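You operate a simulated robot arm through the tools that you are given. There is no shell and no other tool.

You are at the controls of a simulated robot arm. One attempt, no reset.

## Task
Seal the weak blue sleeve again, lay it on the bench, and seal the silver sleeve too.
Fine: each at the film on its label, one closing each; the other sleeves stay unsealed where they are.

The check looks at the end state, three seconds after you hand in, the way a careful person would. Anything else that was tipped, shoved, dropped, spilled or broken makes it a failure. A push-on lid holds only when it is set on centred and level and pressed home; a screw cap is set on level and turned clockwise until tight.

## Robot
A 6-joint arm with a two-finger parallel gripper, fixed in place. Base frame: the origin is at the foot of the arm, x ahead of it, y to its left, z up; the work surface is at about z = 84. Readings come in cm, rad, newtons and seconds.
With the tool pointing down near the work surface it reaches from about 10 to 82 cm from the base axis. Its first joint turns from -2.007 to 2.007 rad. Payload 4.2 kg.
The tool frame sits at the grasp point between the pads (the TCP): z along the fingers, y along the line on which they close. The tips reach 2.3 cm beyond it. The gripper opens to 9.4 cm. The fingers are 3.8 cm wide and 1 cm thick; the gripper's body (5.4 by 9.6 cm) begins 3.9 cm behind the TCP.
Orientation is told as [roll, pitch, yaw] about the base's x, y, z axes, in that order, counted from this pose: with the fingers straight down and closing along the base's y, the tool's x points along the base's -x, its y along +y and its z along -z.

## Interface
- The arm moves only by the tool step_arm. Its argument "rows" is one flat list of numbers, 7 for each row, row after row: the shift along the tool's x, y, z in units of 150 mm (1.0 is 150 mm), then the turn, a rotation vector about the tool's x, y, z in units of 90 degrees (1.0 is 90 degrees), then the gripper command, from -1 (fully open) to 1 (shut), values between in proportion. In form: [x, y, z, rx, ry, rz, fingers, x, y, z, rx, ry, rz, fingers, ...]. A call has 1 to 20 rows; each row is the pose to reach, as a shift and turn from the pose commanded when the call began, along the tool's axes at that moment. A call with a number of a shift or a turn outside -1 to 1 is refused whole. A row lasts 0.2 s, in which the tool goes at most 5 cm and 0.15 rad; a call with a longer step from one row to the next is refused whole, and so is a gripper value outside its range. Where a pose cannot be reached the arm comes as near as it can. A force on the tool above 90 N (or 10 N above the force at the start of the call, whichever is more), or a blocked arm, ends the call early, and 0.2 s more pass. Each finger travels about 10.8 cm/s and halts on what it meets, pressing with about 31 N; the grip force reading is that of the motor and also rises with nothing between the fingers. The clock runs only during rows and for 0.2 s after the last one: add rows that repeat a pose to give the fingers time. The reply holds the time, the measured pose of the TCP, the force on the tool along the base axes, the opening and the grip force, in the units named above and with some noise, with the torque about the TCP (base axes, N m) and any sound that the robot's microphone picked up.
- Cameras (640 x 400 px; columns grow to the right, rows downward): "scene" is fixed at [5.68, 66.31, 156.9]; the picture's right is [-0.60, -0.80, 0.00], its down [-0.28, 0.21, -0.94] and it looks along [0.75, -0.56, -0.35] (base axes); focal length 214 px, centre (320, 200). "wrist" rides on the gripper at [8.7, 1.6, -7.5] in the tool frame; the picture's right is [-0.18, 0.98, 0.00], its down [-0.58, -0.11, -0.81] and it looks along [-0.79, -0.15, 0.59] (tool axes); focal length 243 px, centre (320, 200). There is no depth. A picture from a camera that has moved, and an enlarged one, comes with that camera's place and axes in the base frame and with its lens. The place of the scene camera against the robot may be out by one fixed shift of up to 1.8 cm in any direction.
- get_image(camera): a new picture of that camera. No time passes.
- raise_lower(by): slides the trunk up (or, below 0, down) by that many cm; the arm rides with it, the base frame stays. It gives what a move gives, with no picture.
- enlarge(camera, box): a new picture of the part [left, top, right, bottom] of that camera's present view, enlarged. No time passes.
- finish_job(): hands the job in; it is judged then, once.

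Places have to be worked out from the pictures, the camera data and where the tool is seen. Open the gripper and draw the arm clear of the work before you hand the job in, unless the task says otherwise.

The tools are called after ">>>" by a JSON object that holds its "method" and its "body". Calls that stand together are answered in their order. step_arm: Moves the arm, as the interface text tells. Its arguments: {"type":"object","properties":{"rows":{"type":"array","items":{"type":"number"}}},"required":["rows"]} The other tools are called the same way: raise_lower (by) slides the trunk up or down; get_image (camera) takes a picture; enlarge (camera, box) takes an enlarged picture of a part of a camera's view; finish_job () hands the job in.

At the start:

```text
time_s: 0.0
position: [40.28, 16.63, 162.68]
tool_rot: [0.0, 0.003, -0.001]
wrist_force: [0.0, 0.5, -0.2]
torque: [-0.01, -0.01, -0.02]
grip_width: 9.4
gripper_force: 0.1
trunk travel left (down, up): [-92.5, 6.5]
```

scene: 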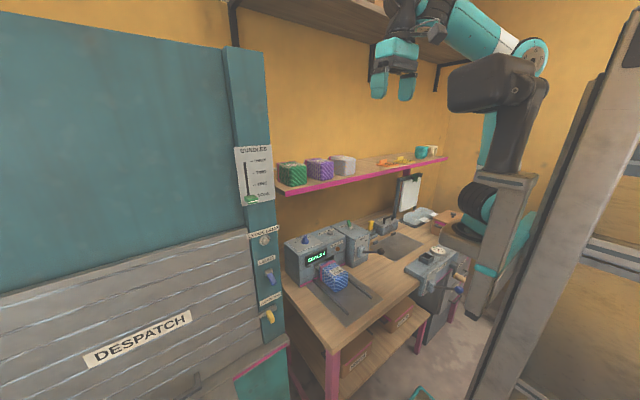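
wrist: 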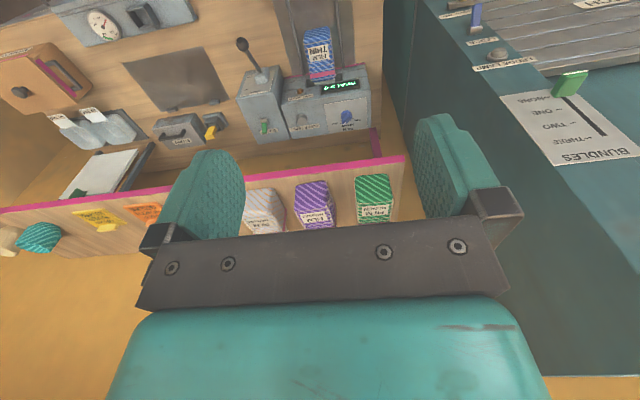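

I'll look at the scene closely first: the bench with the sealer machine, the shelf of sleeves, and the labels.

>>> {"method": "enlarge", "body": {"camera": "scene", "box": [270, 200, 400, 330]}}

>>> {"method": "enlarge", "body": {"camera": "scene", "box": [260, 130, 460, 210]}}

>>> {"method": "enlarge", "body": {"camera": "scene", "box": [340, 190, 480, 300]}}

>>> {"method": "enlarge", "body": {"camera": "wrist", "box": [220, 20, 400, 160]}}

>>> {"method": "enlarge", "body": {"camera": "wrist", "box": [0, 0, 220, 260]}}

>>> {"method": "enlarge", "body": {"camera": "wrist", "box": [230, 160, 420, 250]}}

>>> {"method": "enlarge", "body": {"camera": "scene", "box": [225, 130, 295, 360]}}

```text
3.08 times, centred on (335, 265) of scene
camera zoom: at [5.68, 66.31, 156.9], right [-0.6, -0.8, 0.0], down [-0.28, 0.21, -0.94], along [0.75, -0.56, -0.35], focal length 660 px, centre (274, 0)
```

zoom: 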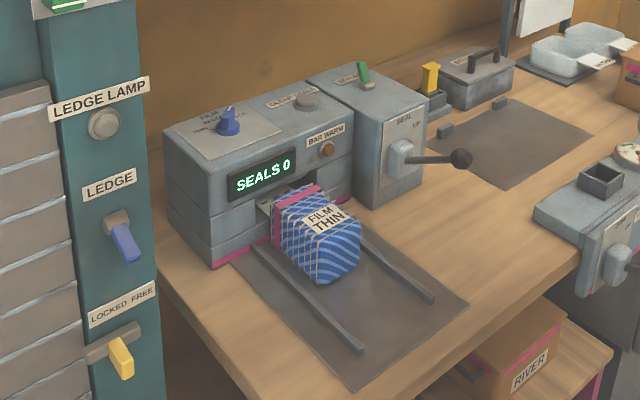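

```text
3.20 times, centred on (360, 170) of scene
camera zoom: at [5.68, 66.31, 156.9], right [-0.6, -0.8, 0.0], down [-0.28, 0.21, -0.94], along [0.75, -0.56, -0.35], focal length 686 px, centre (192, 296)
```

zoom: 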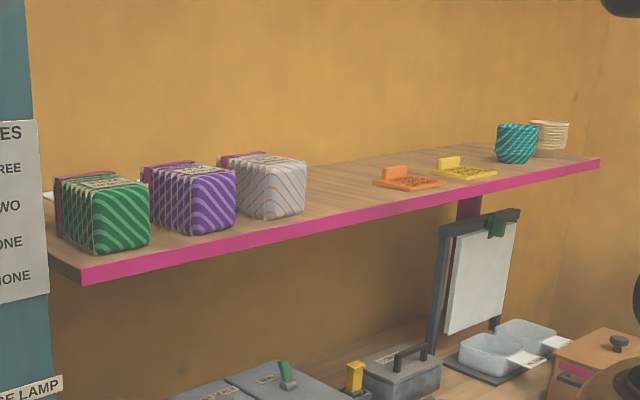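

```text
3.64 times, centred on (410, 245) of scene
camera zoom: at [5.68, 66.31, 156.9], right [-0.6, -0.8, 0.0], down [-0.28, 0.21, -0.94], along [0.75, -0.56, -0.35], focal length 780 px, centre (-7, 36)
```

zoom: 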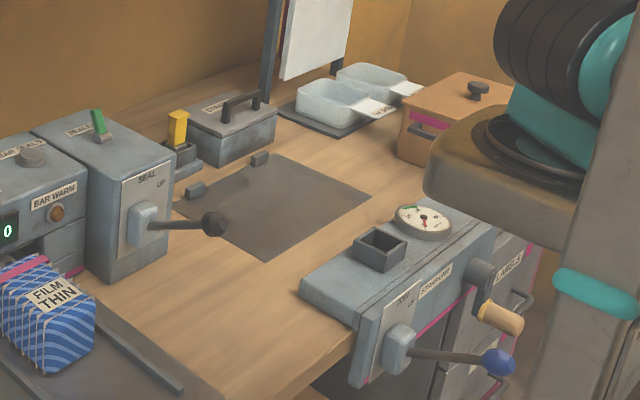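

```text
2.86 times, centred on (310, 90) of wrist
camera zoom: at [31.59, 18.3, 170.17], right [0.18, 0.98, 0.0], down [0.58, -0.11, 0.81], along [0.79, -0.15, -0.59], focal length 693 px, centre (349, 514)
```

zoom: 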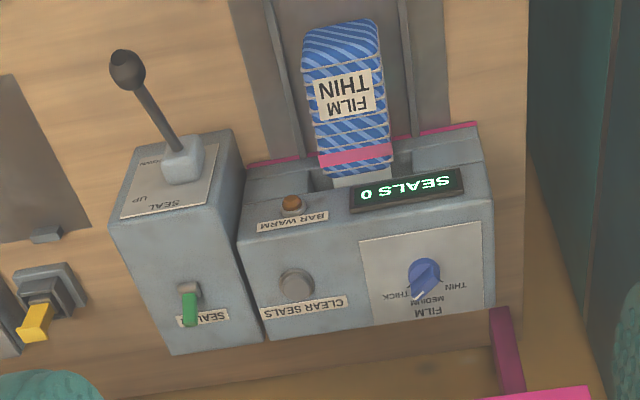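

```text
1.54 times, centred on (110, 130) of wrist
camera zoom: at [31.59, 18.3, 170.17], right [0.18, 0.98, 0.0], down [0.58, -0.11, 0.81], along [0.79, -0.15, -0.59], focal length 373 px, centre (643, 308)
```

zoom: 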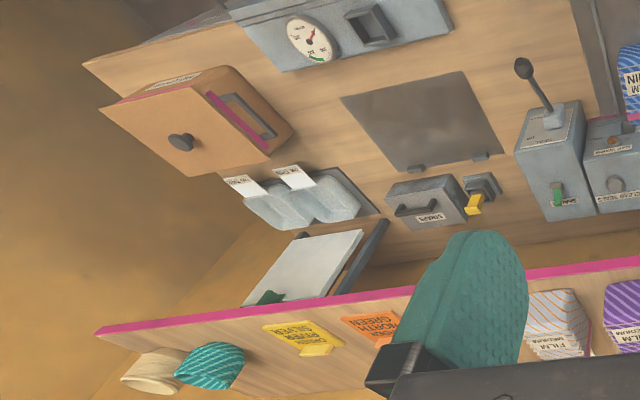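

```text
3.37 times, centred on (325, 205) of wrist
camera zoom: at [31.59, 18.3, 170.17], right [0.18, 0.98, 0.0], down [0.58, -0.11, 0.81], along [0.79, -0.15, -0.59], focal length 817 px, centre (303, 183)
```

zoom: 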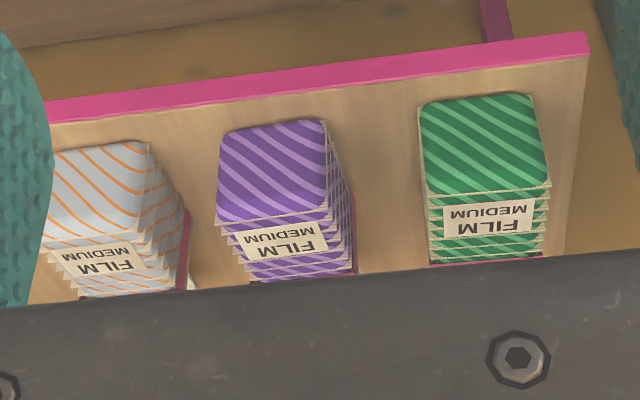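

```text
1.74 times, centred on (260, 245) of scene
camera zoom: at [5.68, 66.31, 156.9], right [-0.6, -0.8, 0.0], down [-0.28, 0.21, -0.94], along [0.75, -0.56, -0.35], focal length 373 px, centre (424, 122)
```

zoom: 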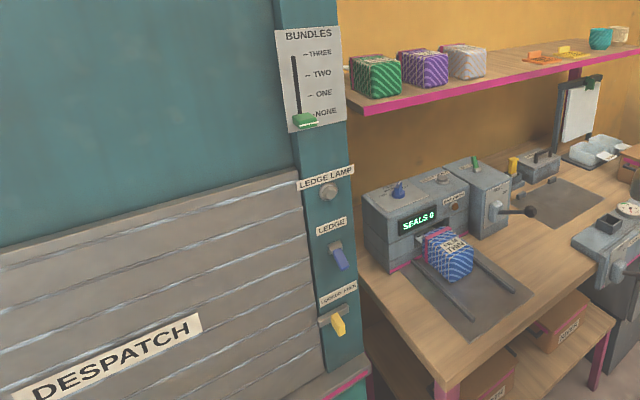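

The sealer has a film dial (thin/medium/thick), a seal lever on the right block, a switch on top, a Bar Warm lamp and a Clear Seals button. I zoom in further to read each of them.

>>> {"method": "enlarge", "body": {"camera": "wrist", "box": [285, 75, 365, 135]}}

>>> {"method": "enlarge", "body": {"camera": "wrist", "box": [230, 30, 300, 145]}}

>>> {"method": "enlarge", "body": {"camera": "scene", "box": [285, 215, 375, 275]}}

>>> {"method": "enlarge", "body": {"camera": "scene", "box": [310, 250, 360, 300]}}

>>> {"method": "enlarge", "body": {"camera": "scene", "box": [270, 145, 365, 195]}}

>>> {"method": "enlarge", "body": {"camera": "scene", "box": [360, 140, 450, 180]}}

>>> {"method": "enlarge", "body": {"camera": "scene", "box": [340, 205, 400, 260]}}

>>> {"method": "enlarge", "body": {"camera": "wrist", "box": [80, 0, 240, 60]}}

```text
6.67 times, centred on (325, 105) of wrist
camera zoom: at [31.59, 18.3, 170.17], right [0.18, 0.98, 0.0], down [0.58, -0.11, 0.81], along [0.79, -0.15, -0.59], focal length 1618 px, centre (287, 833)
```

zoom: 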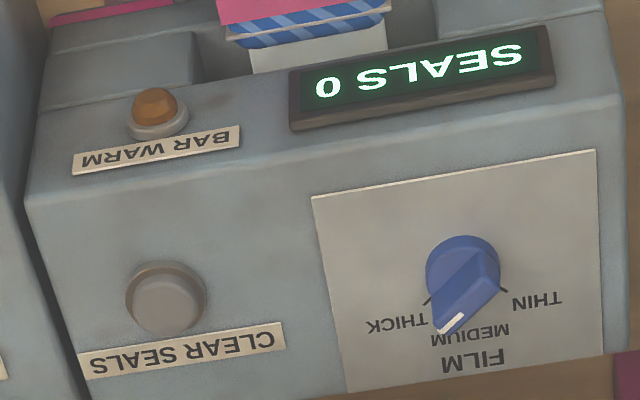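

```text
3.48 times, centred on (265, 88) of wrist
camera zoom: at [31.59, 18.3, 170.17], right [0.18, 0.98, 0.0], down [0.58, -0.11, 0.81], along [0.79, -0.15, -0.59], focal length 844 px, centre (511, 591)
```

zoom: 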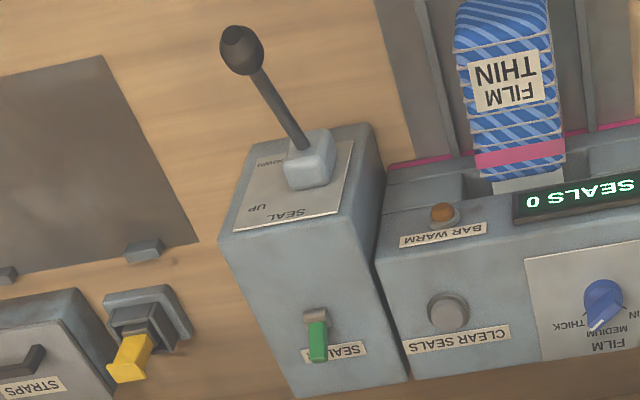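

```text
6.67 times, centred on (330, 245) of scene
camera zoom: at [5.68, 66.31, 156.9], right [-0.6, -0.8, 0.0], down [-0.28, 0.21, -0.94], along [0.75, -0.56, -0.35], focal length 1430 px, centre (253, -100)
```

zoom: 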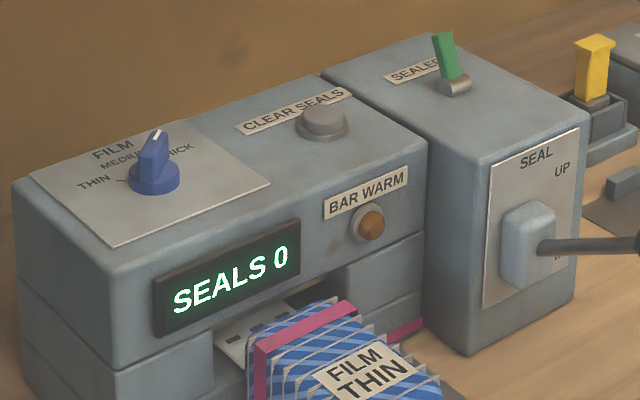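

```text
8.00 times, centred on (335, 275) of scene
camera zoom: at [5.68, 66.31, 156.9], right [-0.6, -0.8, 0.0], down [-0.28, 0.21, -0.94], along [0.75, -0.56, -0.35], focal length 1716 px, centre (200, -400)
```

zoom: 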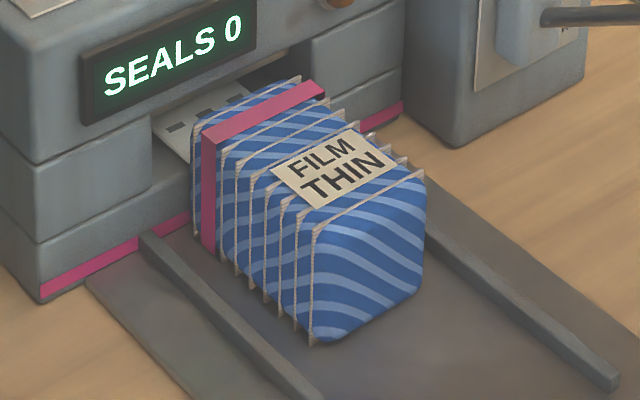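

```text
6.74 times, centred on (318, 170) of scene
camera zoom: at [5.68, 66.31, 156.9], right [-0.6, -0.8, 0.0], down [-0.28, 0.21, -0.94], along [0.75, -0.56, -0.35], focal length 1445 px, centre (337, 402)
```

zoom: 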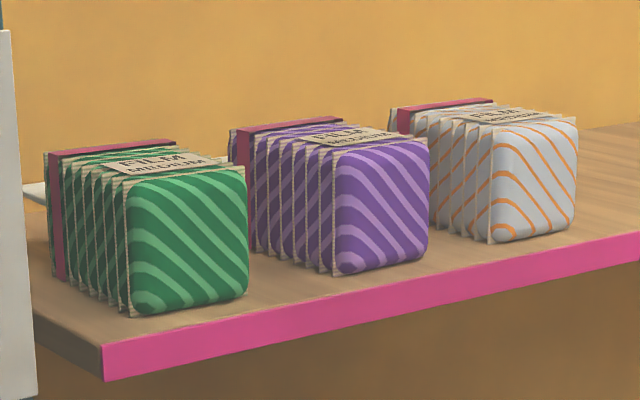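

```text
7.11 times, centred on (405, 160) of scene
camera zoom: at [5.68, 66.31, 156.9], right [-0.6, -0.8, 0.0], down [-0.28, 0.21, -0.94], along [0.75, -0.56, -0.35], focal length 1525 px, centre (-284, 484)
```

zoom: 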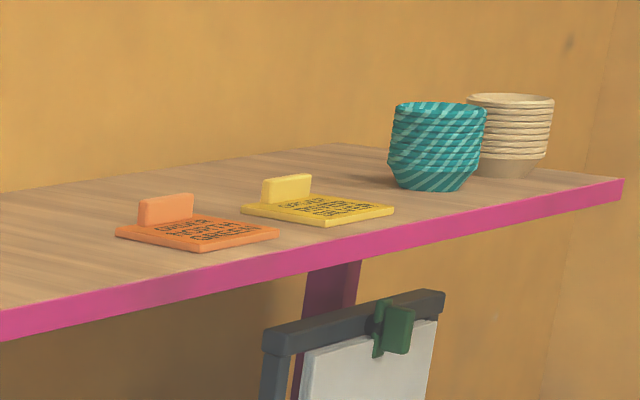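

```text
7.27 times, centred on (370, 232) of scene
camera zoom: at [5.68, 66.31, 156.9], right [-0.6, -0.8, 0.0], down [-0.28, 0.21, -0.94], along [0.75, -0.56, -0.35], focal length 1560 px, centre (-44, -36)
```

zoom: 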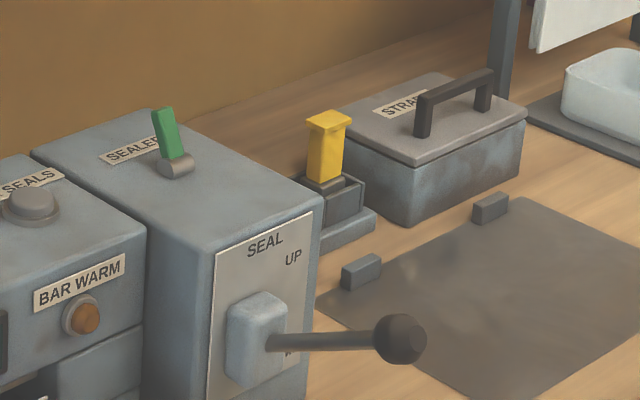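

```text
4.00 times, centred on (160, 30) of wrist
camera zoom: at [31.59, 18.3, 170.17], right [0.18, 0.98, 0.0], down [0.58, -0.11, 0.81], along [0.79, -0.15, -0.59], focal length 970 px, centre (960, 880)
```

zoom: 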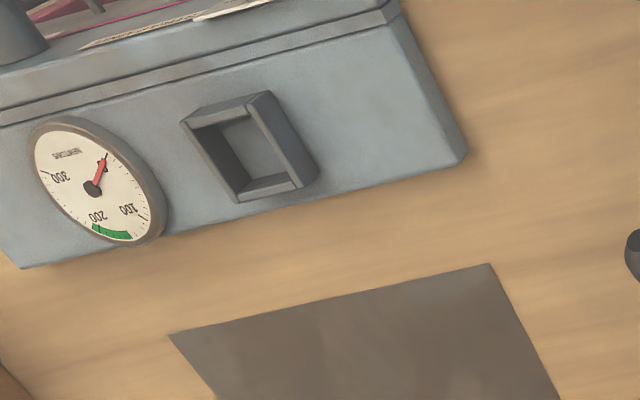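

The dial looks to be on MEDIUM, the blue sleeve (FILM THIN) sits mouth-first in the slot, and the silver one (FILM MEDIUM) is on the shelf. I lower the trunk by 30 cm, through free space above the bench, to bring the wrist camera nearer.

>>> {"method": "raise_lower", "body": {"by": -30}}

```text
time_s: 3.0
position: [40.23, 16.66, 132.72]
tool_rot: [-0.001, 0.0, -0.001]
wrist_force: [-0.3, 0.3, 0.5]
torque: [-0.02, 0.02, 0.0]
grip_width: 9.4
gripper_force: 0.2
trunk travel left (down, up): [-62.5, 36.5]
```

The trunk is down 30 cm and the tool is at z 132.7 with no contact. I take wrist pictures from here.

>>> {"method": "get_image", "body": {"camera": "wrist"}}

>>> {"method": "get_image", "body": {"camera": "scene"}}

```text
taken
camera wrist: at [31.59, 18.3, 140.17], right [0.18, 0.98, 0.0], down [0.58, -0.11, 0.81], along [0.79, -0.15, -0.59], focal length 243 px, centre (320, 200)
```

wrist: 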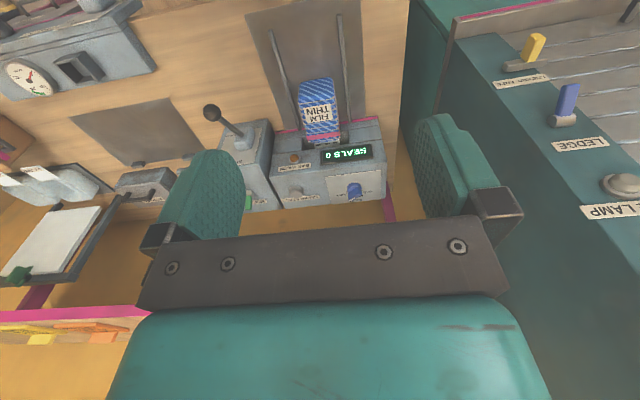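

```text
taken
```

scene: 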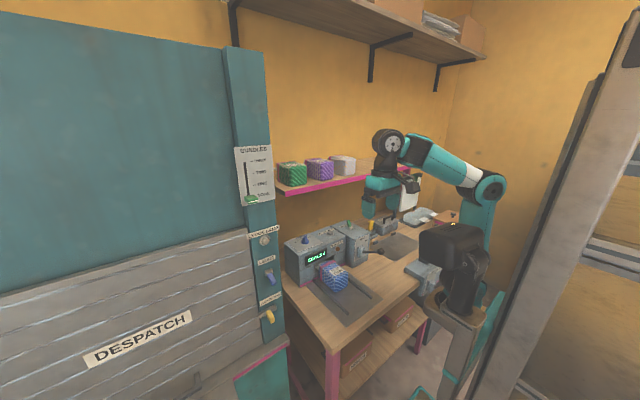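

The tool is clear, over the front part of the bench. I enlarge the machine from this viewpoint.

>>> {"method": "enlarge", "body": {"camera": "wrist", "box": [200, 60, 420, 215]}}

>>> {"method": "enlarge", "body": {"camera": "wrist", "box": [270, 140, 400, 210]}}

>>> {"method": "enlarge", "body": {"camera": "wrist", "box": [280, 70, 360, 150]}}

>>> {"method": "enlarge", "body": {"camera": "wrist", "box": [190, 90, 290, 215]}}

```text
2.58 times, centred on (310, 138) of wrist
camera zoom: at [31.59, 18.3, 140.17], right [0.18, 0.98, 0.0], down [0.58, -0.11, 0.81], along [0.79, -0.15, -0.59], focal length 626 px, centre (346, 361)
```

zoom: 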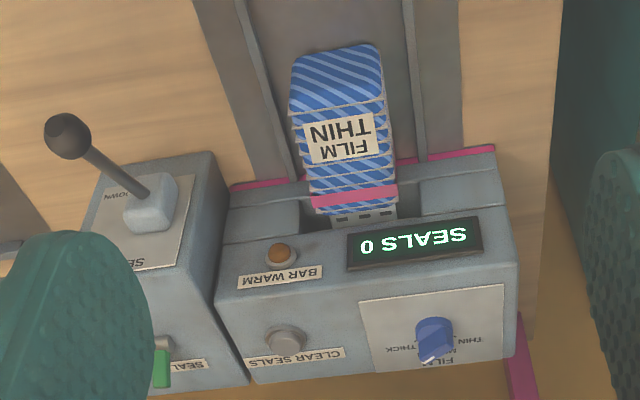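

```text
4.92 times, centred on (335, 175) of wrist
camera zoom: at [31.59, 18.3, 140.17], right [0.18, 0.98, 0.0], down [0.58, -0.11, 0.81], along [0.79, -0.15, -0.59], focal length 1194 px, centre (246, 323)
```

zoom: 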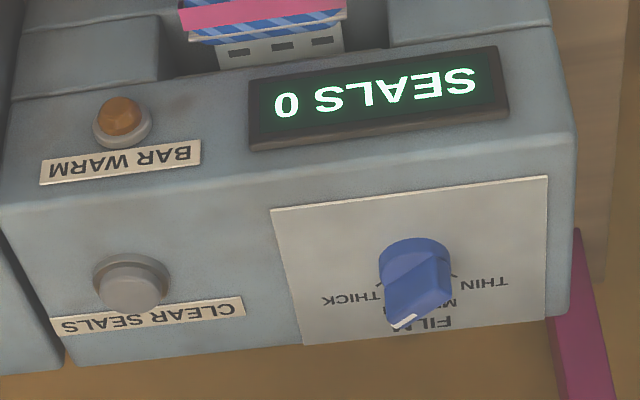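

```text
5.00 times, centred on (320, 110) of wrist
camera zoom: at [31.59, 18.3, 140.17], right [0.18, 0.98, 0.0], down [0.58, -0.11, 0.81], along [0.79, -0.15, -0.59], focal length 1213 px, centre (320, 650)
```

zoom: 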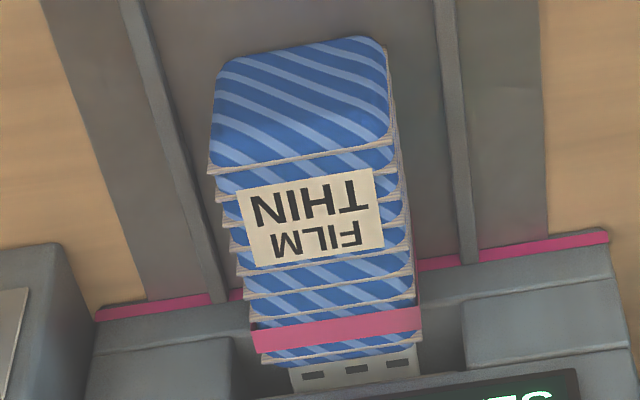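

```text
3.20 times, centred on (240, 152) of wrist
camera zoom: at [31.59, 18.3, 140.17], right [0.18, 0.98, 0.0], down [0.58, -0.11, 0.81], along [0.79, -0.15, -0.59], focal length 776 px, centre (576, 352)
```

zoom: 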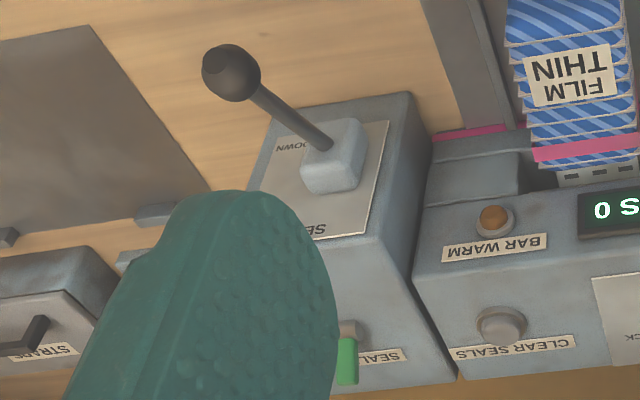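

To settle the dial setting and toggle position, I enlarge those parts strongly from both cameras.

>>> {"method": "enlarge", "body": {"camera": "wrist", "box": [335, 175, 375, 203]}}

>>> {"method": "enlarge", "body": {"camera": "scene", "box": [290, 228, 325, 250]}}

>>> {"method": "enlarge", "body": {"camera": "scene", "box": [338, 215, 378, 240]}}

>>> {"method": "enlarge", "body": {"camera": "scene", "box": [312, 252, 345, 275]}}

```text
14.29 times, centred on (355, 189) of wrist
camera zoom: at [31.59, 18.3, 140.17], right [0.18, 0.98, 0.0], down [0.58, -0.11, 0.81], along [0.79, -0.15, -0.59], focal length 3466 px, centre (-180, 357)
```

zoom: 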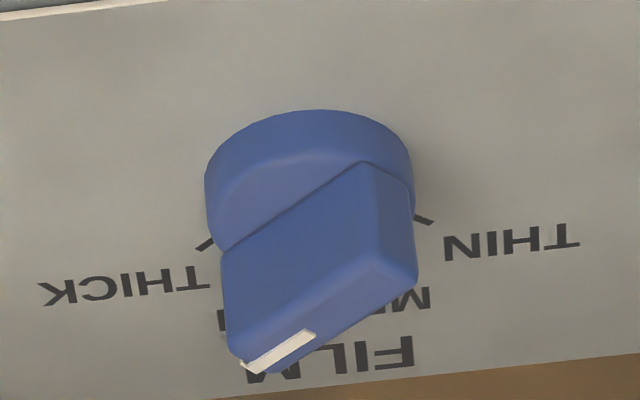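

```text
16.00 times, centred on (308, 239) of scene
camera zoom: at [5.68, 66.31, 156.9], right [-0.6, -0.8, 0.0], down [-0.28, 0.21, -0.94], along [0.75, -0.56, -0.35], focal length 3432 px, centre (520, -424)
```

zoom: 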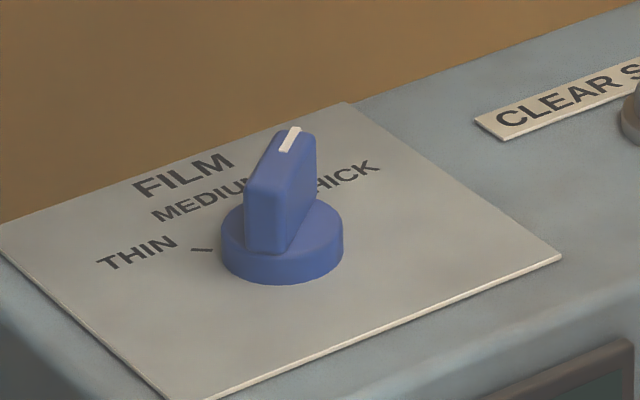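

```text
16.00 times, centred on (358, 228) of scene
camera zoom: at [5.68, 66.31, 156.9], right [-0.6, -0.8, 0.0], down [-0.28, 0.21, -0.94], along [0.75, -0.56, -0.35], focal length 3432 px, centre (-288, -240)
```

zoom: 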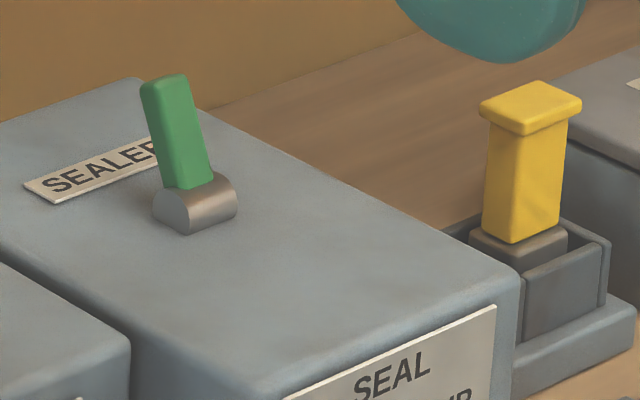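

```text
16.00 times, centred on (328, 264) of scene
camera zoom: at [5.68, 66.31, 156.9], right [-0.6, -0.8, 0.0], down [-0.28, 0.21, -0.94], along [0.75, -0.56, -0.35], focal length 3432 px, centre (184, -816)
```

zoom: 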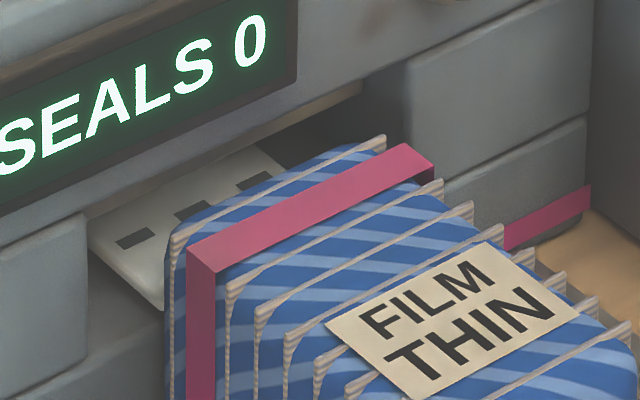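

The dial's fin points toward THICK, not MEDIUM, and the toggle leans back. I check whether the Bar Warm lamp is lit.

>>> {"method": "enlarge", "body": {"camera": "scene", "box": [330, 240, 352, 256]}}

>>> {"method": "enlarge", "body": {"camera": "wrist", "box": [280, 150, 315, 175]}}

>>> {"method": "enlarge", "body": {"camera": "scene", "box": [350, 235, 390, 265]}}

>>> {"method": "enlarge", "body": {"camera": "wrist", "box": [285, 125, 375, 165]}}

```text
16.00 times, centred on (341, 248) of scene
camera zoom: at [5.68, 66.31, 156.9], right [-0.6, -0.8, 0.0], down [-0.28, 0.21, -0.94], along [0.75, -0.56, -0.35], focal length 3432 px, centre (-16, -568)
```

zoom: 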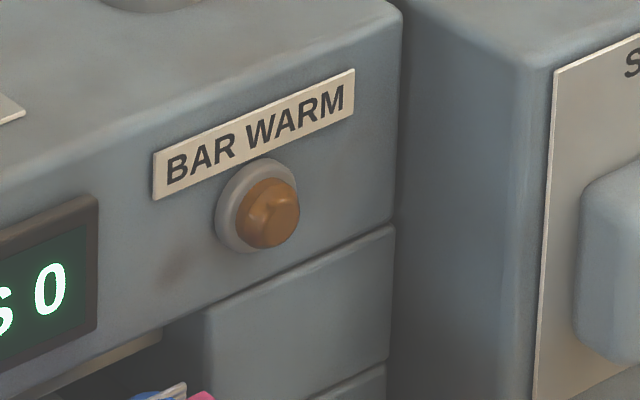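

```text
16.00 times, centred on (298, 162) of wrist
camera zoom: at [31.59, 18.3, 140.17], right [0.18, 0.98, 0.0], down [0.58, -0.11, 0.81], along [0.79, -0.15, -0.59], focal length 3882 px, centre (680, 800)
```

zoom: 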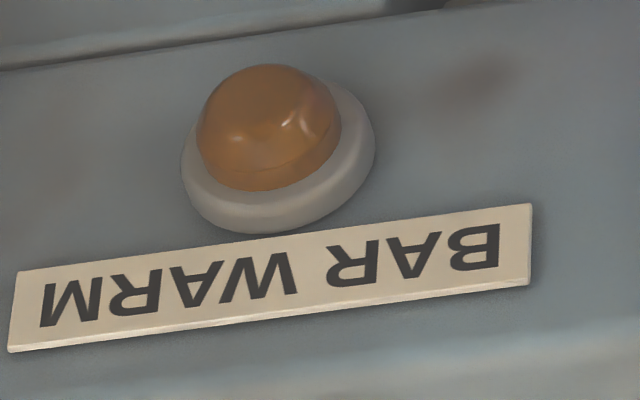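

```text
13.33 times, centred on (370, 250) of scene
camera zoom: at [5.68, 66.31, 156.9], right [-0.6, -0.8, 0.0], down [-0.28, 0.21, -0.94], along [0.75, -0.56, -0.35], focal length 2860 px, centre (-347, -467)
```

zoom: 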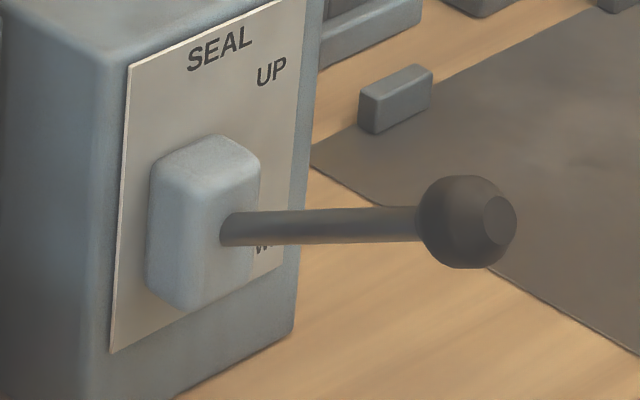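

```text
7.11 times, centred on (330, 145) of wrist
camera zoom: at [31.59, 18.3, 140.17], right [0.18, 0.98, 0.0], down [0.58, -0.11, 0.81], along [0.79, -0.15, -0.59], focal length 1725 px, centre (249, 591)
```

zoom: 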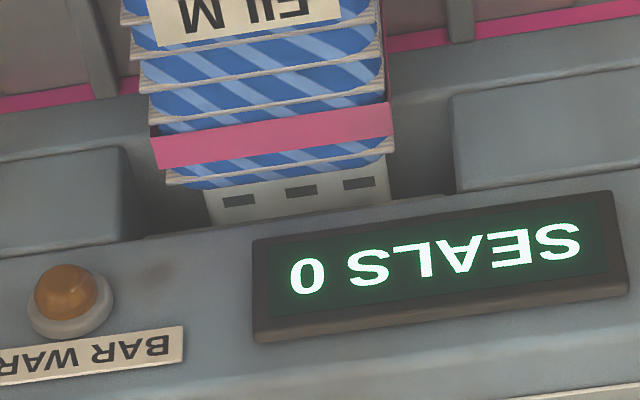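

The lamp is unlit, so the bar is presumably off and cold. I tilt the tool forward and come down for a low front view of the slot and the sleeve's mouth, staying well clear of the sleeve.

>>> {"method": "step_arm", "body": {"rows": [-0.1, -0.1, 0.2, 0, -0.08, 0, -1, -0.2, -0.2, 0.4, 0, -0.16, 0, -1, -0.3, -0.3, 0.6, 0, -0.24, 0, -1, -0.4, -0.3, 0.8, 0, -0.32, 0, -1, -0.5, -0.3, 0.95, 0, -0.35, 0, -1]}}

>>> {"method": "get_image", "body": {"camera": "wrist"}}

>>> {"method": "get_image", "body": {"camera": "scene"}}

```text
time_s: 4.2
position: [45.2, 16.21, 133.88]
tool_rot: [-0.005, -0.483, -0.001]
wrist_force: [0.1, 1.3, -0.7]
torque: [-0.04, 0.01, -0.02]
grip_width: 9.4
gripper_force: 0.0
out of reach, approached as far as the arm can: row 2, 3, 4, 5
trunk travel left (down, up): [-62.5, 36.5]
```

```text
taken
camera wrist: at [34.1, 18.07, 136.53], right [0.17, 0.98, 0.08], down [0.14, -0.11, 0.98], along [0.98, -0.15, -0.15], focal length 243 px, centre (320, 200)
```

wrist: 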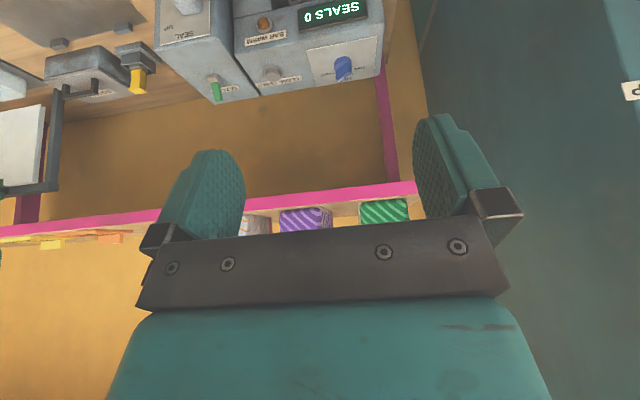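

```text
taken
```

scene: 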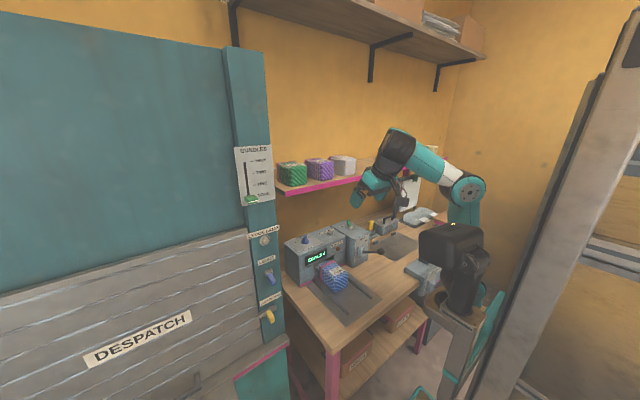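

The arm cannot reach lower at this trunk height, so I lower the trunk another 20 cm. The tool would ride down to about z 114, still clear of everything at x 45.

>>> {"method": "raise_lower", "body": {"by": -20}}

>>> {"method": "get_image", "body": {"camera": "wrist"}}

>>> {"method": "get_image", "body": {"camera": "scene"}}

```text
time_s: 6.4
position: [45.14, 16.42, 113.87]
tool_rot: [-0.005, -0.482, 0.0]
wrist_force: [-0.3, 0.1, -0.5]
torque: [-0.04, -0.02, -0.02]
grip_width: 9.38
gripper_force: 0.1
trunk travel left (down, up): [-42.5, 56.5]
```

```text
taken
camera wrist: at [34.07, 18.08, 116.52], right [0.17, 0.98, 0.08], down [0.14, -0.1, 0.98], along [0.98, -0.15, -0.16], focal length 243 px, centre (320, 200)
```

wrist: 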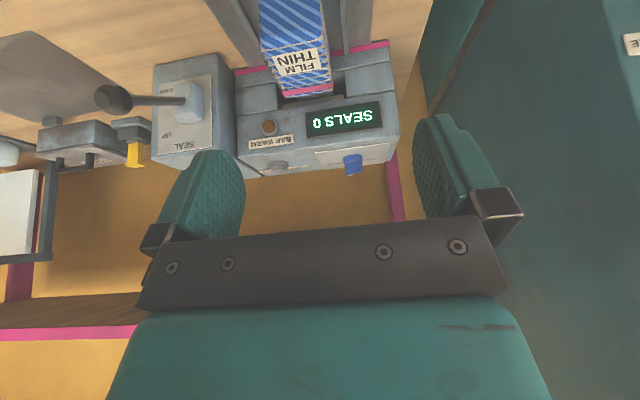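

```text
taken
```

scene: 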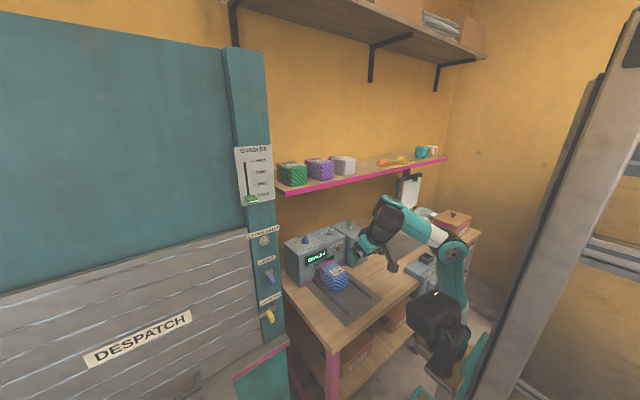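

Now I have a lower frontal view. I enlarge the slot, lever, and dial areas.

>>> {"method": "enlarge", "body": {"camera": "wrist", "box": [140, 0, 420, 180]}}

>>> {"method": "enlarge", "body": {"camera": "wrist", "box": [245, 20, 365, 110]}}

>>> {"method": "enlarge", "body": {"camera": "wrist", "box": [310, 90, 400, 180]}}

>>> {"method": "enlarge", "body": {"camera": "wrist", "box": [80, 40, 250, 170]}}

```text
2.22 times, centred on (280, 90) of wrist
camera zoom: at [34.07, 18.08, 116.52], right [0.17, 0.98, 0.08], down [0.14, -0.1, 0.98], along [0.98, -0.15, -0.16], focal length 539 px, centre (409, 444)
```

zoom: 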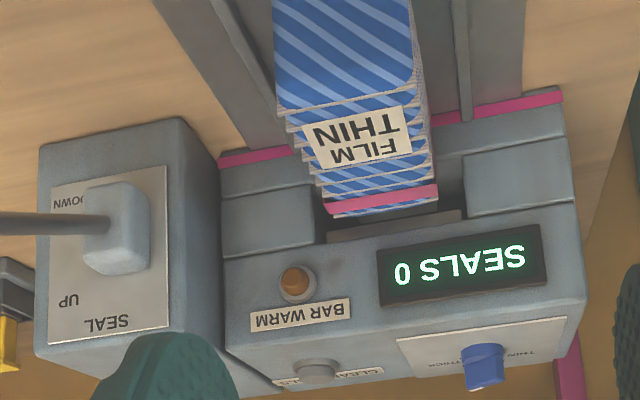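

```text
4.44 times, centred on (305, 65) of wrist
camera zoom: at [34.07, 18.08, 116.52], right [0.17, 0.98, 0.08], down [0.14, -0.1, 0.98], along [0.98, -0.15, -0.16], focal length 1078 px, centre (387, 800)
```

zoom: 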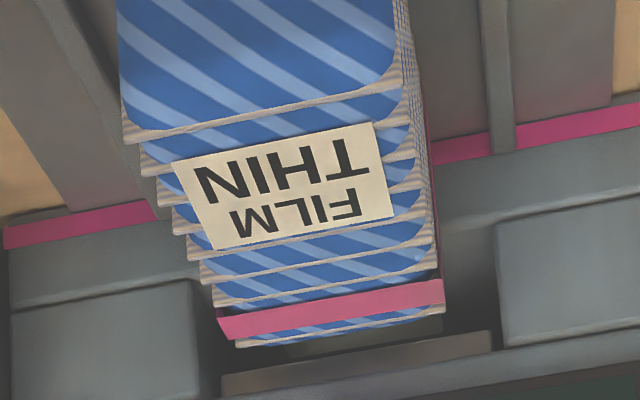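

```text
4.44 times, centred on (355, 135) of wrist
camera zoom: at [34.07, 18.08, 116.52], right [0.17, 0.98, 0.08], down [0.14, -0.1, 0.98], along [0.98, -0.15, -0.16], focal length 1078 px, centre (164, 489)
```

zoom: 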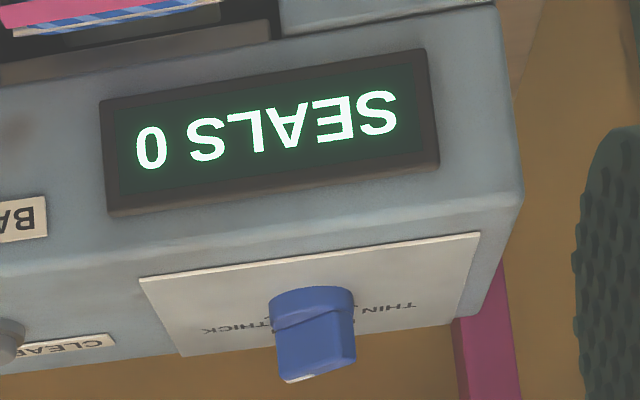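

```text
3.08 times, centred on (165, 105) of wrist
camera zoom: at [34.07, 18.08, 116.52], right [0.17, 0.98, 0.08], down [0.14, -0.1, 0.98], along [0.98, -0.15, -0.16], focal length 746 px, centre (797, 492)
```

zoom: 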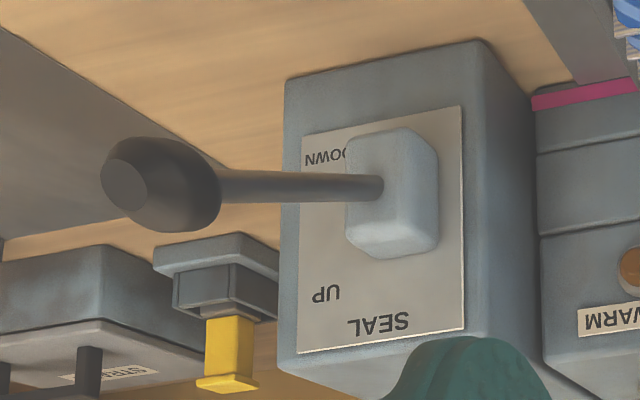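

The knob, hub, dial, and toggle positions triangulate well: dial centre about (79, 18, 102–105), toggle tip about (78, -8.7, 106), lever knob about (54.5, -7, 99.7), and the shelf edge overhead near x 76, z 127. I will work tilted about 45°, so I first move toward the toggle in free space and check how the pose tracks.

>>> {"method": "step_arm", "body": {"rows": [-0.143, -0.167, 0.014, 0, -0.04, 0, -1, -0.286, -0.333, 0.029, 0, -0.08, 0, -1, -0.428, -0.5, 0.043, 0, -0.12, 0, -1, -0.571, -0.666, 0.058, 0, -0.16, 0, -1, -0.714, -0.833, 0.072, 0, -0.193, 0, -1]}}

>>> {"method": "get_image", "body": {"camera": "wrist"}}

```text
time_s: 7.6
position: [56.38, 4.94, 124.06]
tool_rot: [-0.009, -0.782, 0.003]
wrist_force: [-1.1, 0.4, 0.3]
torque: [0.0, 0.01, 0.02]
grip_width: 9.39
gripper_force: 0.0
out of reach, approached as far as the arm can: row 1, 2, 3, 4, 5
trunk travel left (down, up): [-42.5, 56.5]
```

```text
taken
camera wrist: at [44.97, 6.69, 123.01], right [0.13, 0.98, 0.12], down [-0.16, -0.1, 0.98], along [0.98, -0.15, 0.14], focal length 243 px, centre (320, 200)
```

wrist: 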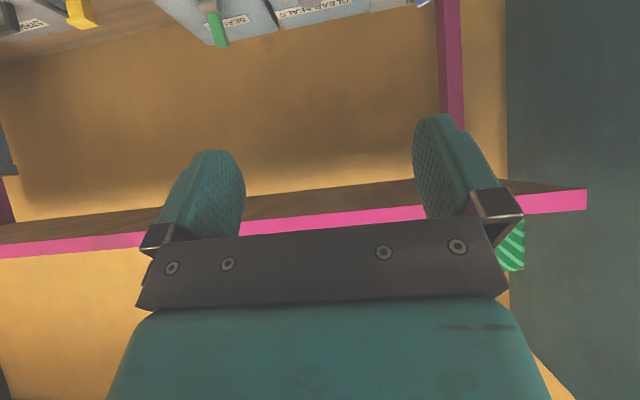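

The arm's low limit is set by trunk height, so I lower the trunk another 20 cm. The tool rides down at (56, 5) to about z 104, which stays above the sleeve top (about 95) and beside the lever knob.

>>> {"method": "raise_lower", "body": {"by": -20}}

>>> {"method": "get_image", "body": {"camera": "wrist"}}

>>> {"method": "get_image", "body": {"camera": "scene"}}

```text
time_s: 9.7
position: [56.35, 4.96, 103.79]
tool_rot: [-0.006, -0.786, 0.0]
wrist_force: [-1.0, -0.4, -0.6]
torque: [-0.01, 0.0, -0.02]
grip_width: 9.4
gripper_force: 0.1
trunk travel left (down, up): [-22.5, 76.5]
```

```text
taken
camera wrist: at [44.96, 6.7, 103.0], right [0.13, 0.98, 0.13], down [-0.16, -0.1, 0.98], along [0.98, -0.15, 0.14], focal length 243 px, centre (320, 200)
```

wrist: 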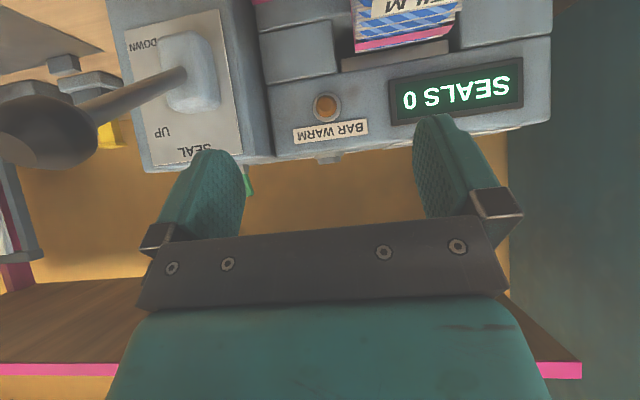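

```text
taken
```

scene: 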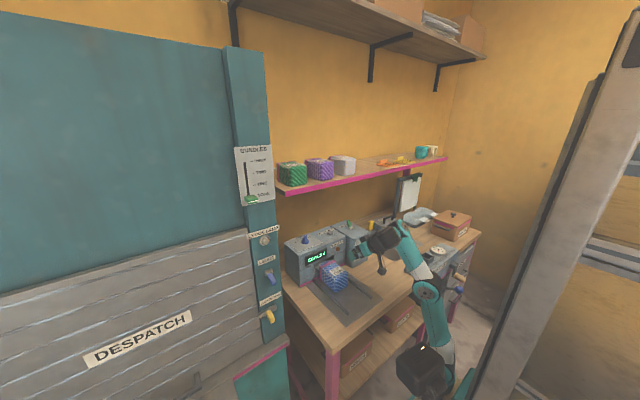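

Scene shows the arm clear. I lift away and move in front of the toggle, to about (62, -8.6, 116), passing well above the lever.

>>> {"method": "step_arm", "body": {"rows": [-0.25, -0.1, -0.15, 0, 0, 0, -1, -0.45, -0.3, -0.25, 0, 0, 0, -1, -0.6, -0.5, -0.3, 0, 0, 0, -1, -0.75, -0.7, -0.309, 0, 0, 0, -1, -0.841, -0.904, -0.309, 0, 0, 0, -1, -0.841, -0.904, -0.309, 0, 0, 0, -1]}}

>>> {"method": "get_image", "body": {"camera": "wrist"}}

>>> {"method": "get_image", "body": {"camera": "scene"}}

```text
time_s: 10.8
position: [57.7, -6.0, 112.56]
tool_rot: [0.049, -0.789, -0.068]
wrist_force: [11.8, 11.8, -1.4]
torque: [0.07, -0.26, -1.77]
grip_width: 9.39
gripper_force: 0.0
out of reach, approached as far as the arm can: row 2, 3, 4, 5
trunk travel left (down, up): [-22.5, 76.5]
stopped in row 5: the force on the tool passed its limit at 154 N (the readings are from after the stop); the commanded pose is now the measured one
```

```text
taken
camera wrist: at [46.36, -3.86, 111.72], right [0.16, 0.97, 0.16], down [-0.17, -0.14, 0.98], along [0.97, -0.19, 0.14], focal length 243 px, centre (320, 200)
```

wrist: 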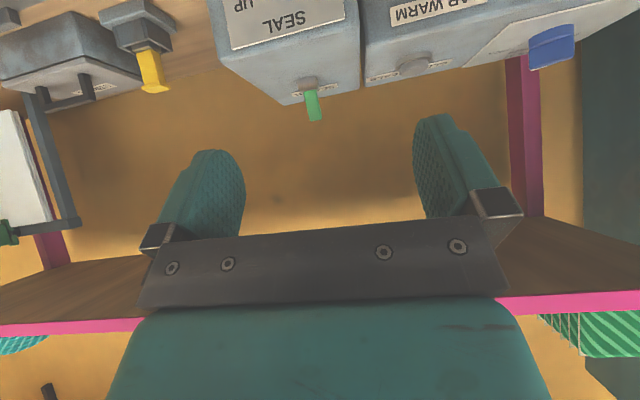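

```text
taken
```

scene: 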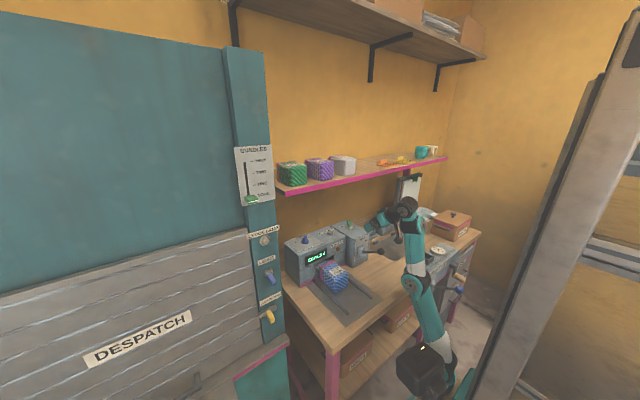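

Something was touched (a force spike), so I stop and look closely at what the gripper is near, and whether the lever or anything else moved.

>>> {"method": "enlarge", "body": {"camera": "scene", "box": [320, 180, 480, 290]}}

>>> {"method": "enlarge", "body": {"camera": "scene", "box": [340, 190, 420, 250]}}

>>> {"method": "enlarge", "body": {"camera": "scene", "box": [390, 200, 480, 380]}}

```text
3.64 times, centred on (400, 235) of scene
camera zoom: at [5.68, 66.31, 156.9], right [-0.6, -0.8, 0.0], down [-0.28, 0.21, -0.94], along [0.75, -0.56, -0.35], focal length 780 px, centre (29, 73)
```

zoom: 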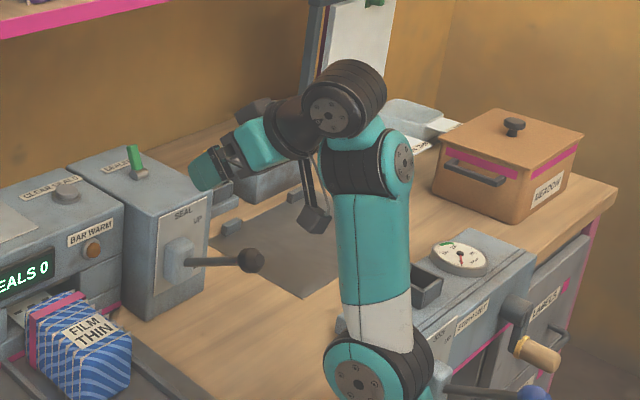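

```text
6.67 times, centred on (380, 220) of scene
camera zoom: at [5.68, 66.31, 156.9], right [-0.6, -0.8, 0.0], down [-0.28, 0.21, -0.94], along [0.75, -0.56, -0.35], focal length 1430 px, centre (-80, 67)
```

zoom: 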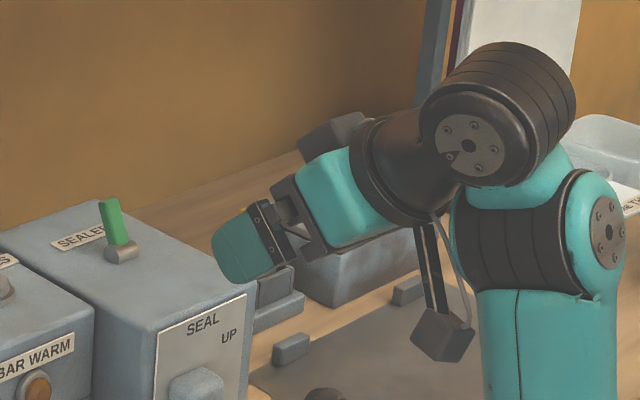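

```text
2.22 times, centred on (435, 290) of scene
camera zoom: at [5.68, 66.31, 156.9], right [-0.6, -0.8, 0.0], down [-0.28, 0.21, -0.94], along [0.75, -0.56, -0.35], focal length 477 px, centre (64, 0)
```

zoom: 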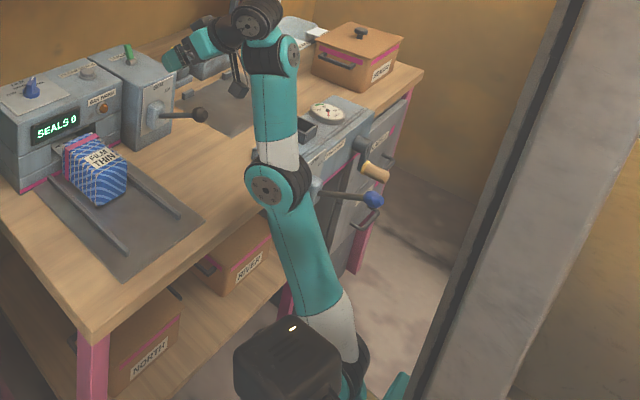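

The force acted at the camera mount (its torque matches), so the fully stretched arm folded its wrist camera against its own forearm; nothing in the scene moved. The trunk is too low for this height, so I raise it 20 cm before continuing.

>>> {"method": "raise_lower", "body": {"by": 20}}

```text
time_s: 13.0
position: [57.62, -6.0, 132.58]
tool_rot: [0.046, -0.788, -0.069]
wrist_force: [21.9, 26.8, -4.7]
torque: [0.08, -0.73, -4.02]
grip_width: 9.42
gripper_force: 0.1
trunk travel left (down, up): [-42.5, 56.5]
```

Light self-contact remains. I look at the arm's shape before choosing the direction to unfold it.

>>> {"method": "enlarge", "body": {"camera": "scene", "box": [340, 130, 520, 330]}}

>>> {"method": "enlarge", "body": {"camera": "scene", "box": [360, 130, 440, 210]}}

```text
2.00 times, centred on (430, 230) of scene
camera zoom: at [5.68, 66.31, 156.9], right [-0.6, -0.8, 0.0], down [-0.28, 0.21, -0.94], along [0.75, -0.56, -0.35], focal length 429 px, centre (100, 140)
```

zoom: 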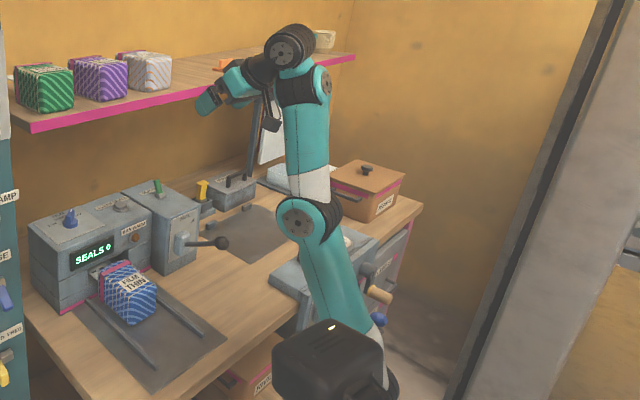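

```text
5.00 times, centred on (400, 170) of scene
camera zoom: at [5.68, 66.31, 156.9], right [-0.6, -0.8, 0.0], down [-0.28, 0.21, -0.94], along [0.75, -0.56, -0.35], focal length 1072 px, centre (-80, 350)
```

zoom: 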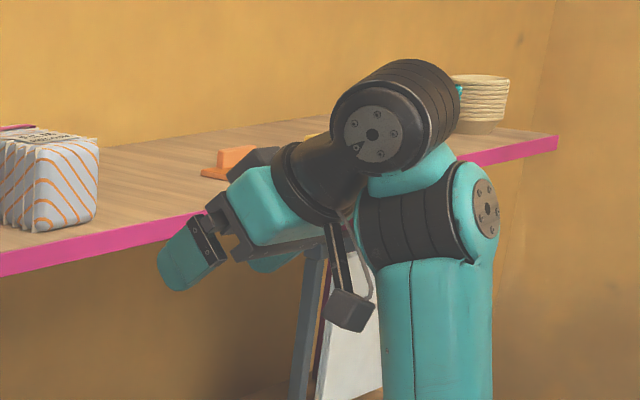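

The elbow has flipped forward through full stretch (upper arm leaning more than forearm). I raise the trunk well clear of everything so I can unfold the arm safely in free space.

>>> {"method": "raise_lower", "body": {"by": 30}}

>>> {"method": "get_image", "body": {"camera": "scene"}}

```text
time_s: 16.0
position: [57.76, -6.02, 162.52]
tool_rot: [0.046, -0.788, -0.067]
wrist_force: [20.7, 27.8, -4.4]
torque: [0.12, -0.74, -4.09]
grip_width: 9.4
gripper_force: 0.0
trunk travel left (down, up): [-72.5, 26.5]
```

```text
taken
```

scene: 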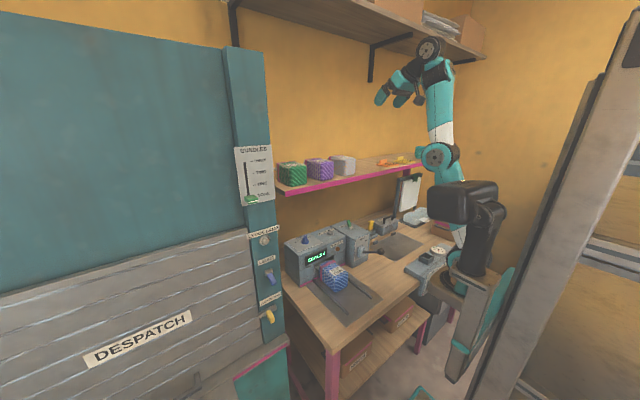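

The arm is in free air above everything. I now draw the tool down and back, to see whether the elbow returns to its normal raised bend.

>>> {"method": "step_arm", "body": {"rows": [0.2, 0.03, 0.1, 0, 0, -0.03, -1, 0.4, 0.06, 0.2, 0, 0, -0.03, -1, 0.6, 0.1, 0.3, 0, 0, -0.03, -1, 0.8, 0.13, 0.4, 0, 0, -0.03, -1, 0.94, 0.13, 0.47, 0, 0, -0.03, -1]}}

>>> {"method": "get_image", "body": {"camera": "scene"}}

```text
time_s: 17.2
position: [58.03, -1.86, 161.53]
tool_rot: [-0.008, -0.781, 0.004]
wrist_force: [0.0, 0.0, 0.2]
torque: [0.0, 0.0, -0.01]
grip_width: 9.41
gripper_force: 0.2
out of reach, approached as far as the arm can: row 1, 2, 3, 4, 5
trunk travel left (down, up): [-72.5, 26.5]
```

```text
taken
```

scene: 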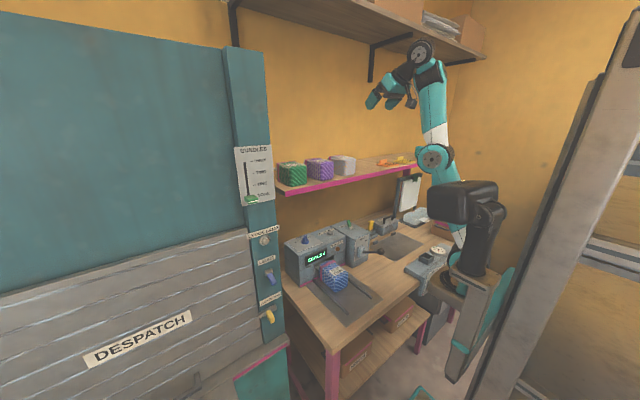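

Contact is released but the arm is still in the flipped branch. I extend it forward in open air (above the shelf items) to straighten the elbow, then check its shape.

>>> {"method": "step_arm", "body": {"rows": [-0.06, 0, 0.18, 0, 0, 0, -1, -0.12, 0, 0.36, 0, 0, 0, -1, -0.18, 0, 0.54, 0, 0, 0, -1, -0.236, 0, 0.707, 0, 0, 0, -1]}}

>>> {"method": "enlarge", "body": {"camera": "scene", "box": [330, 0, 570, 300]}}

```text
time_s: 18.2
position: [68.27, -2.01, 156.91]
tool_rot: [-0.004, -0.79, 0.003]
wrist_force: [-1.0, 0.4, 1.0]
torque: [0.04, 0.0, 0.04]
grip_width: 9.41
gripper_force: 0.0
out of reach, approached as far as the arm can: row 1
trunk travel left (down, up): [-72.5, 26.5]
```

```text
1.33 times, centred on (450, 150) of scene
camera zoom: at [5.68, 66.31, 156.9], right [-0.6, -0.8, 0.0], down [-0.28, 0.21, -0.94], along [0.75, -0.56, -0.35], focal length 286 px, centre (147, 267)
```

zoom: 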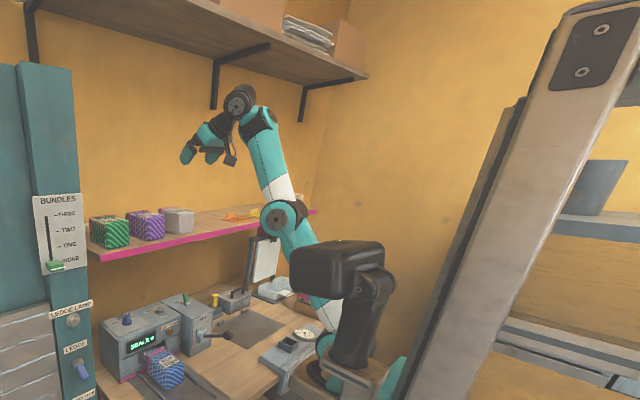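

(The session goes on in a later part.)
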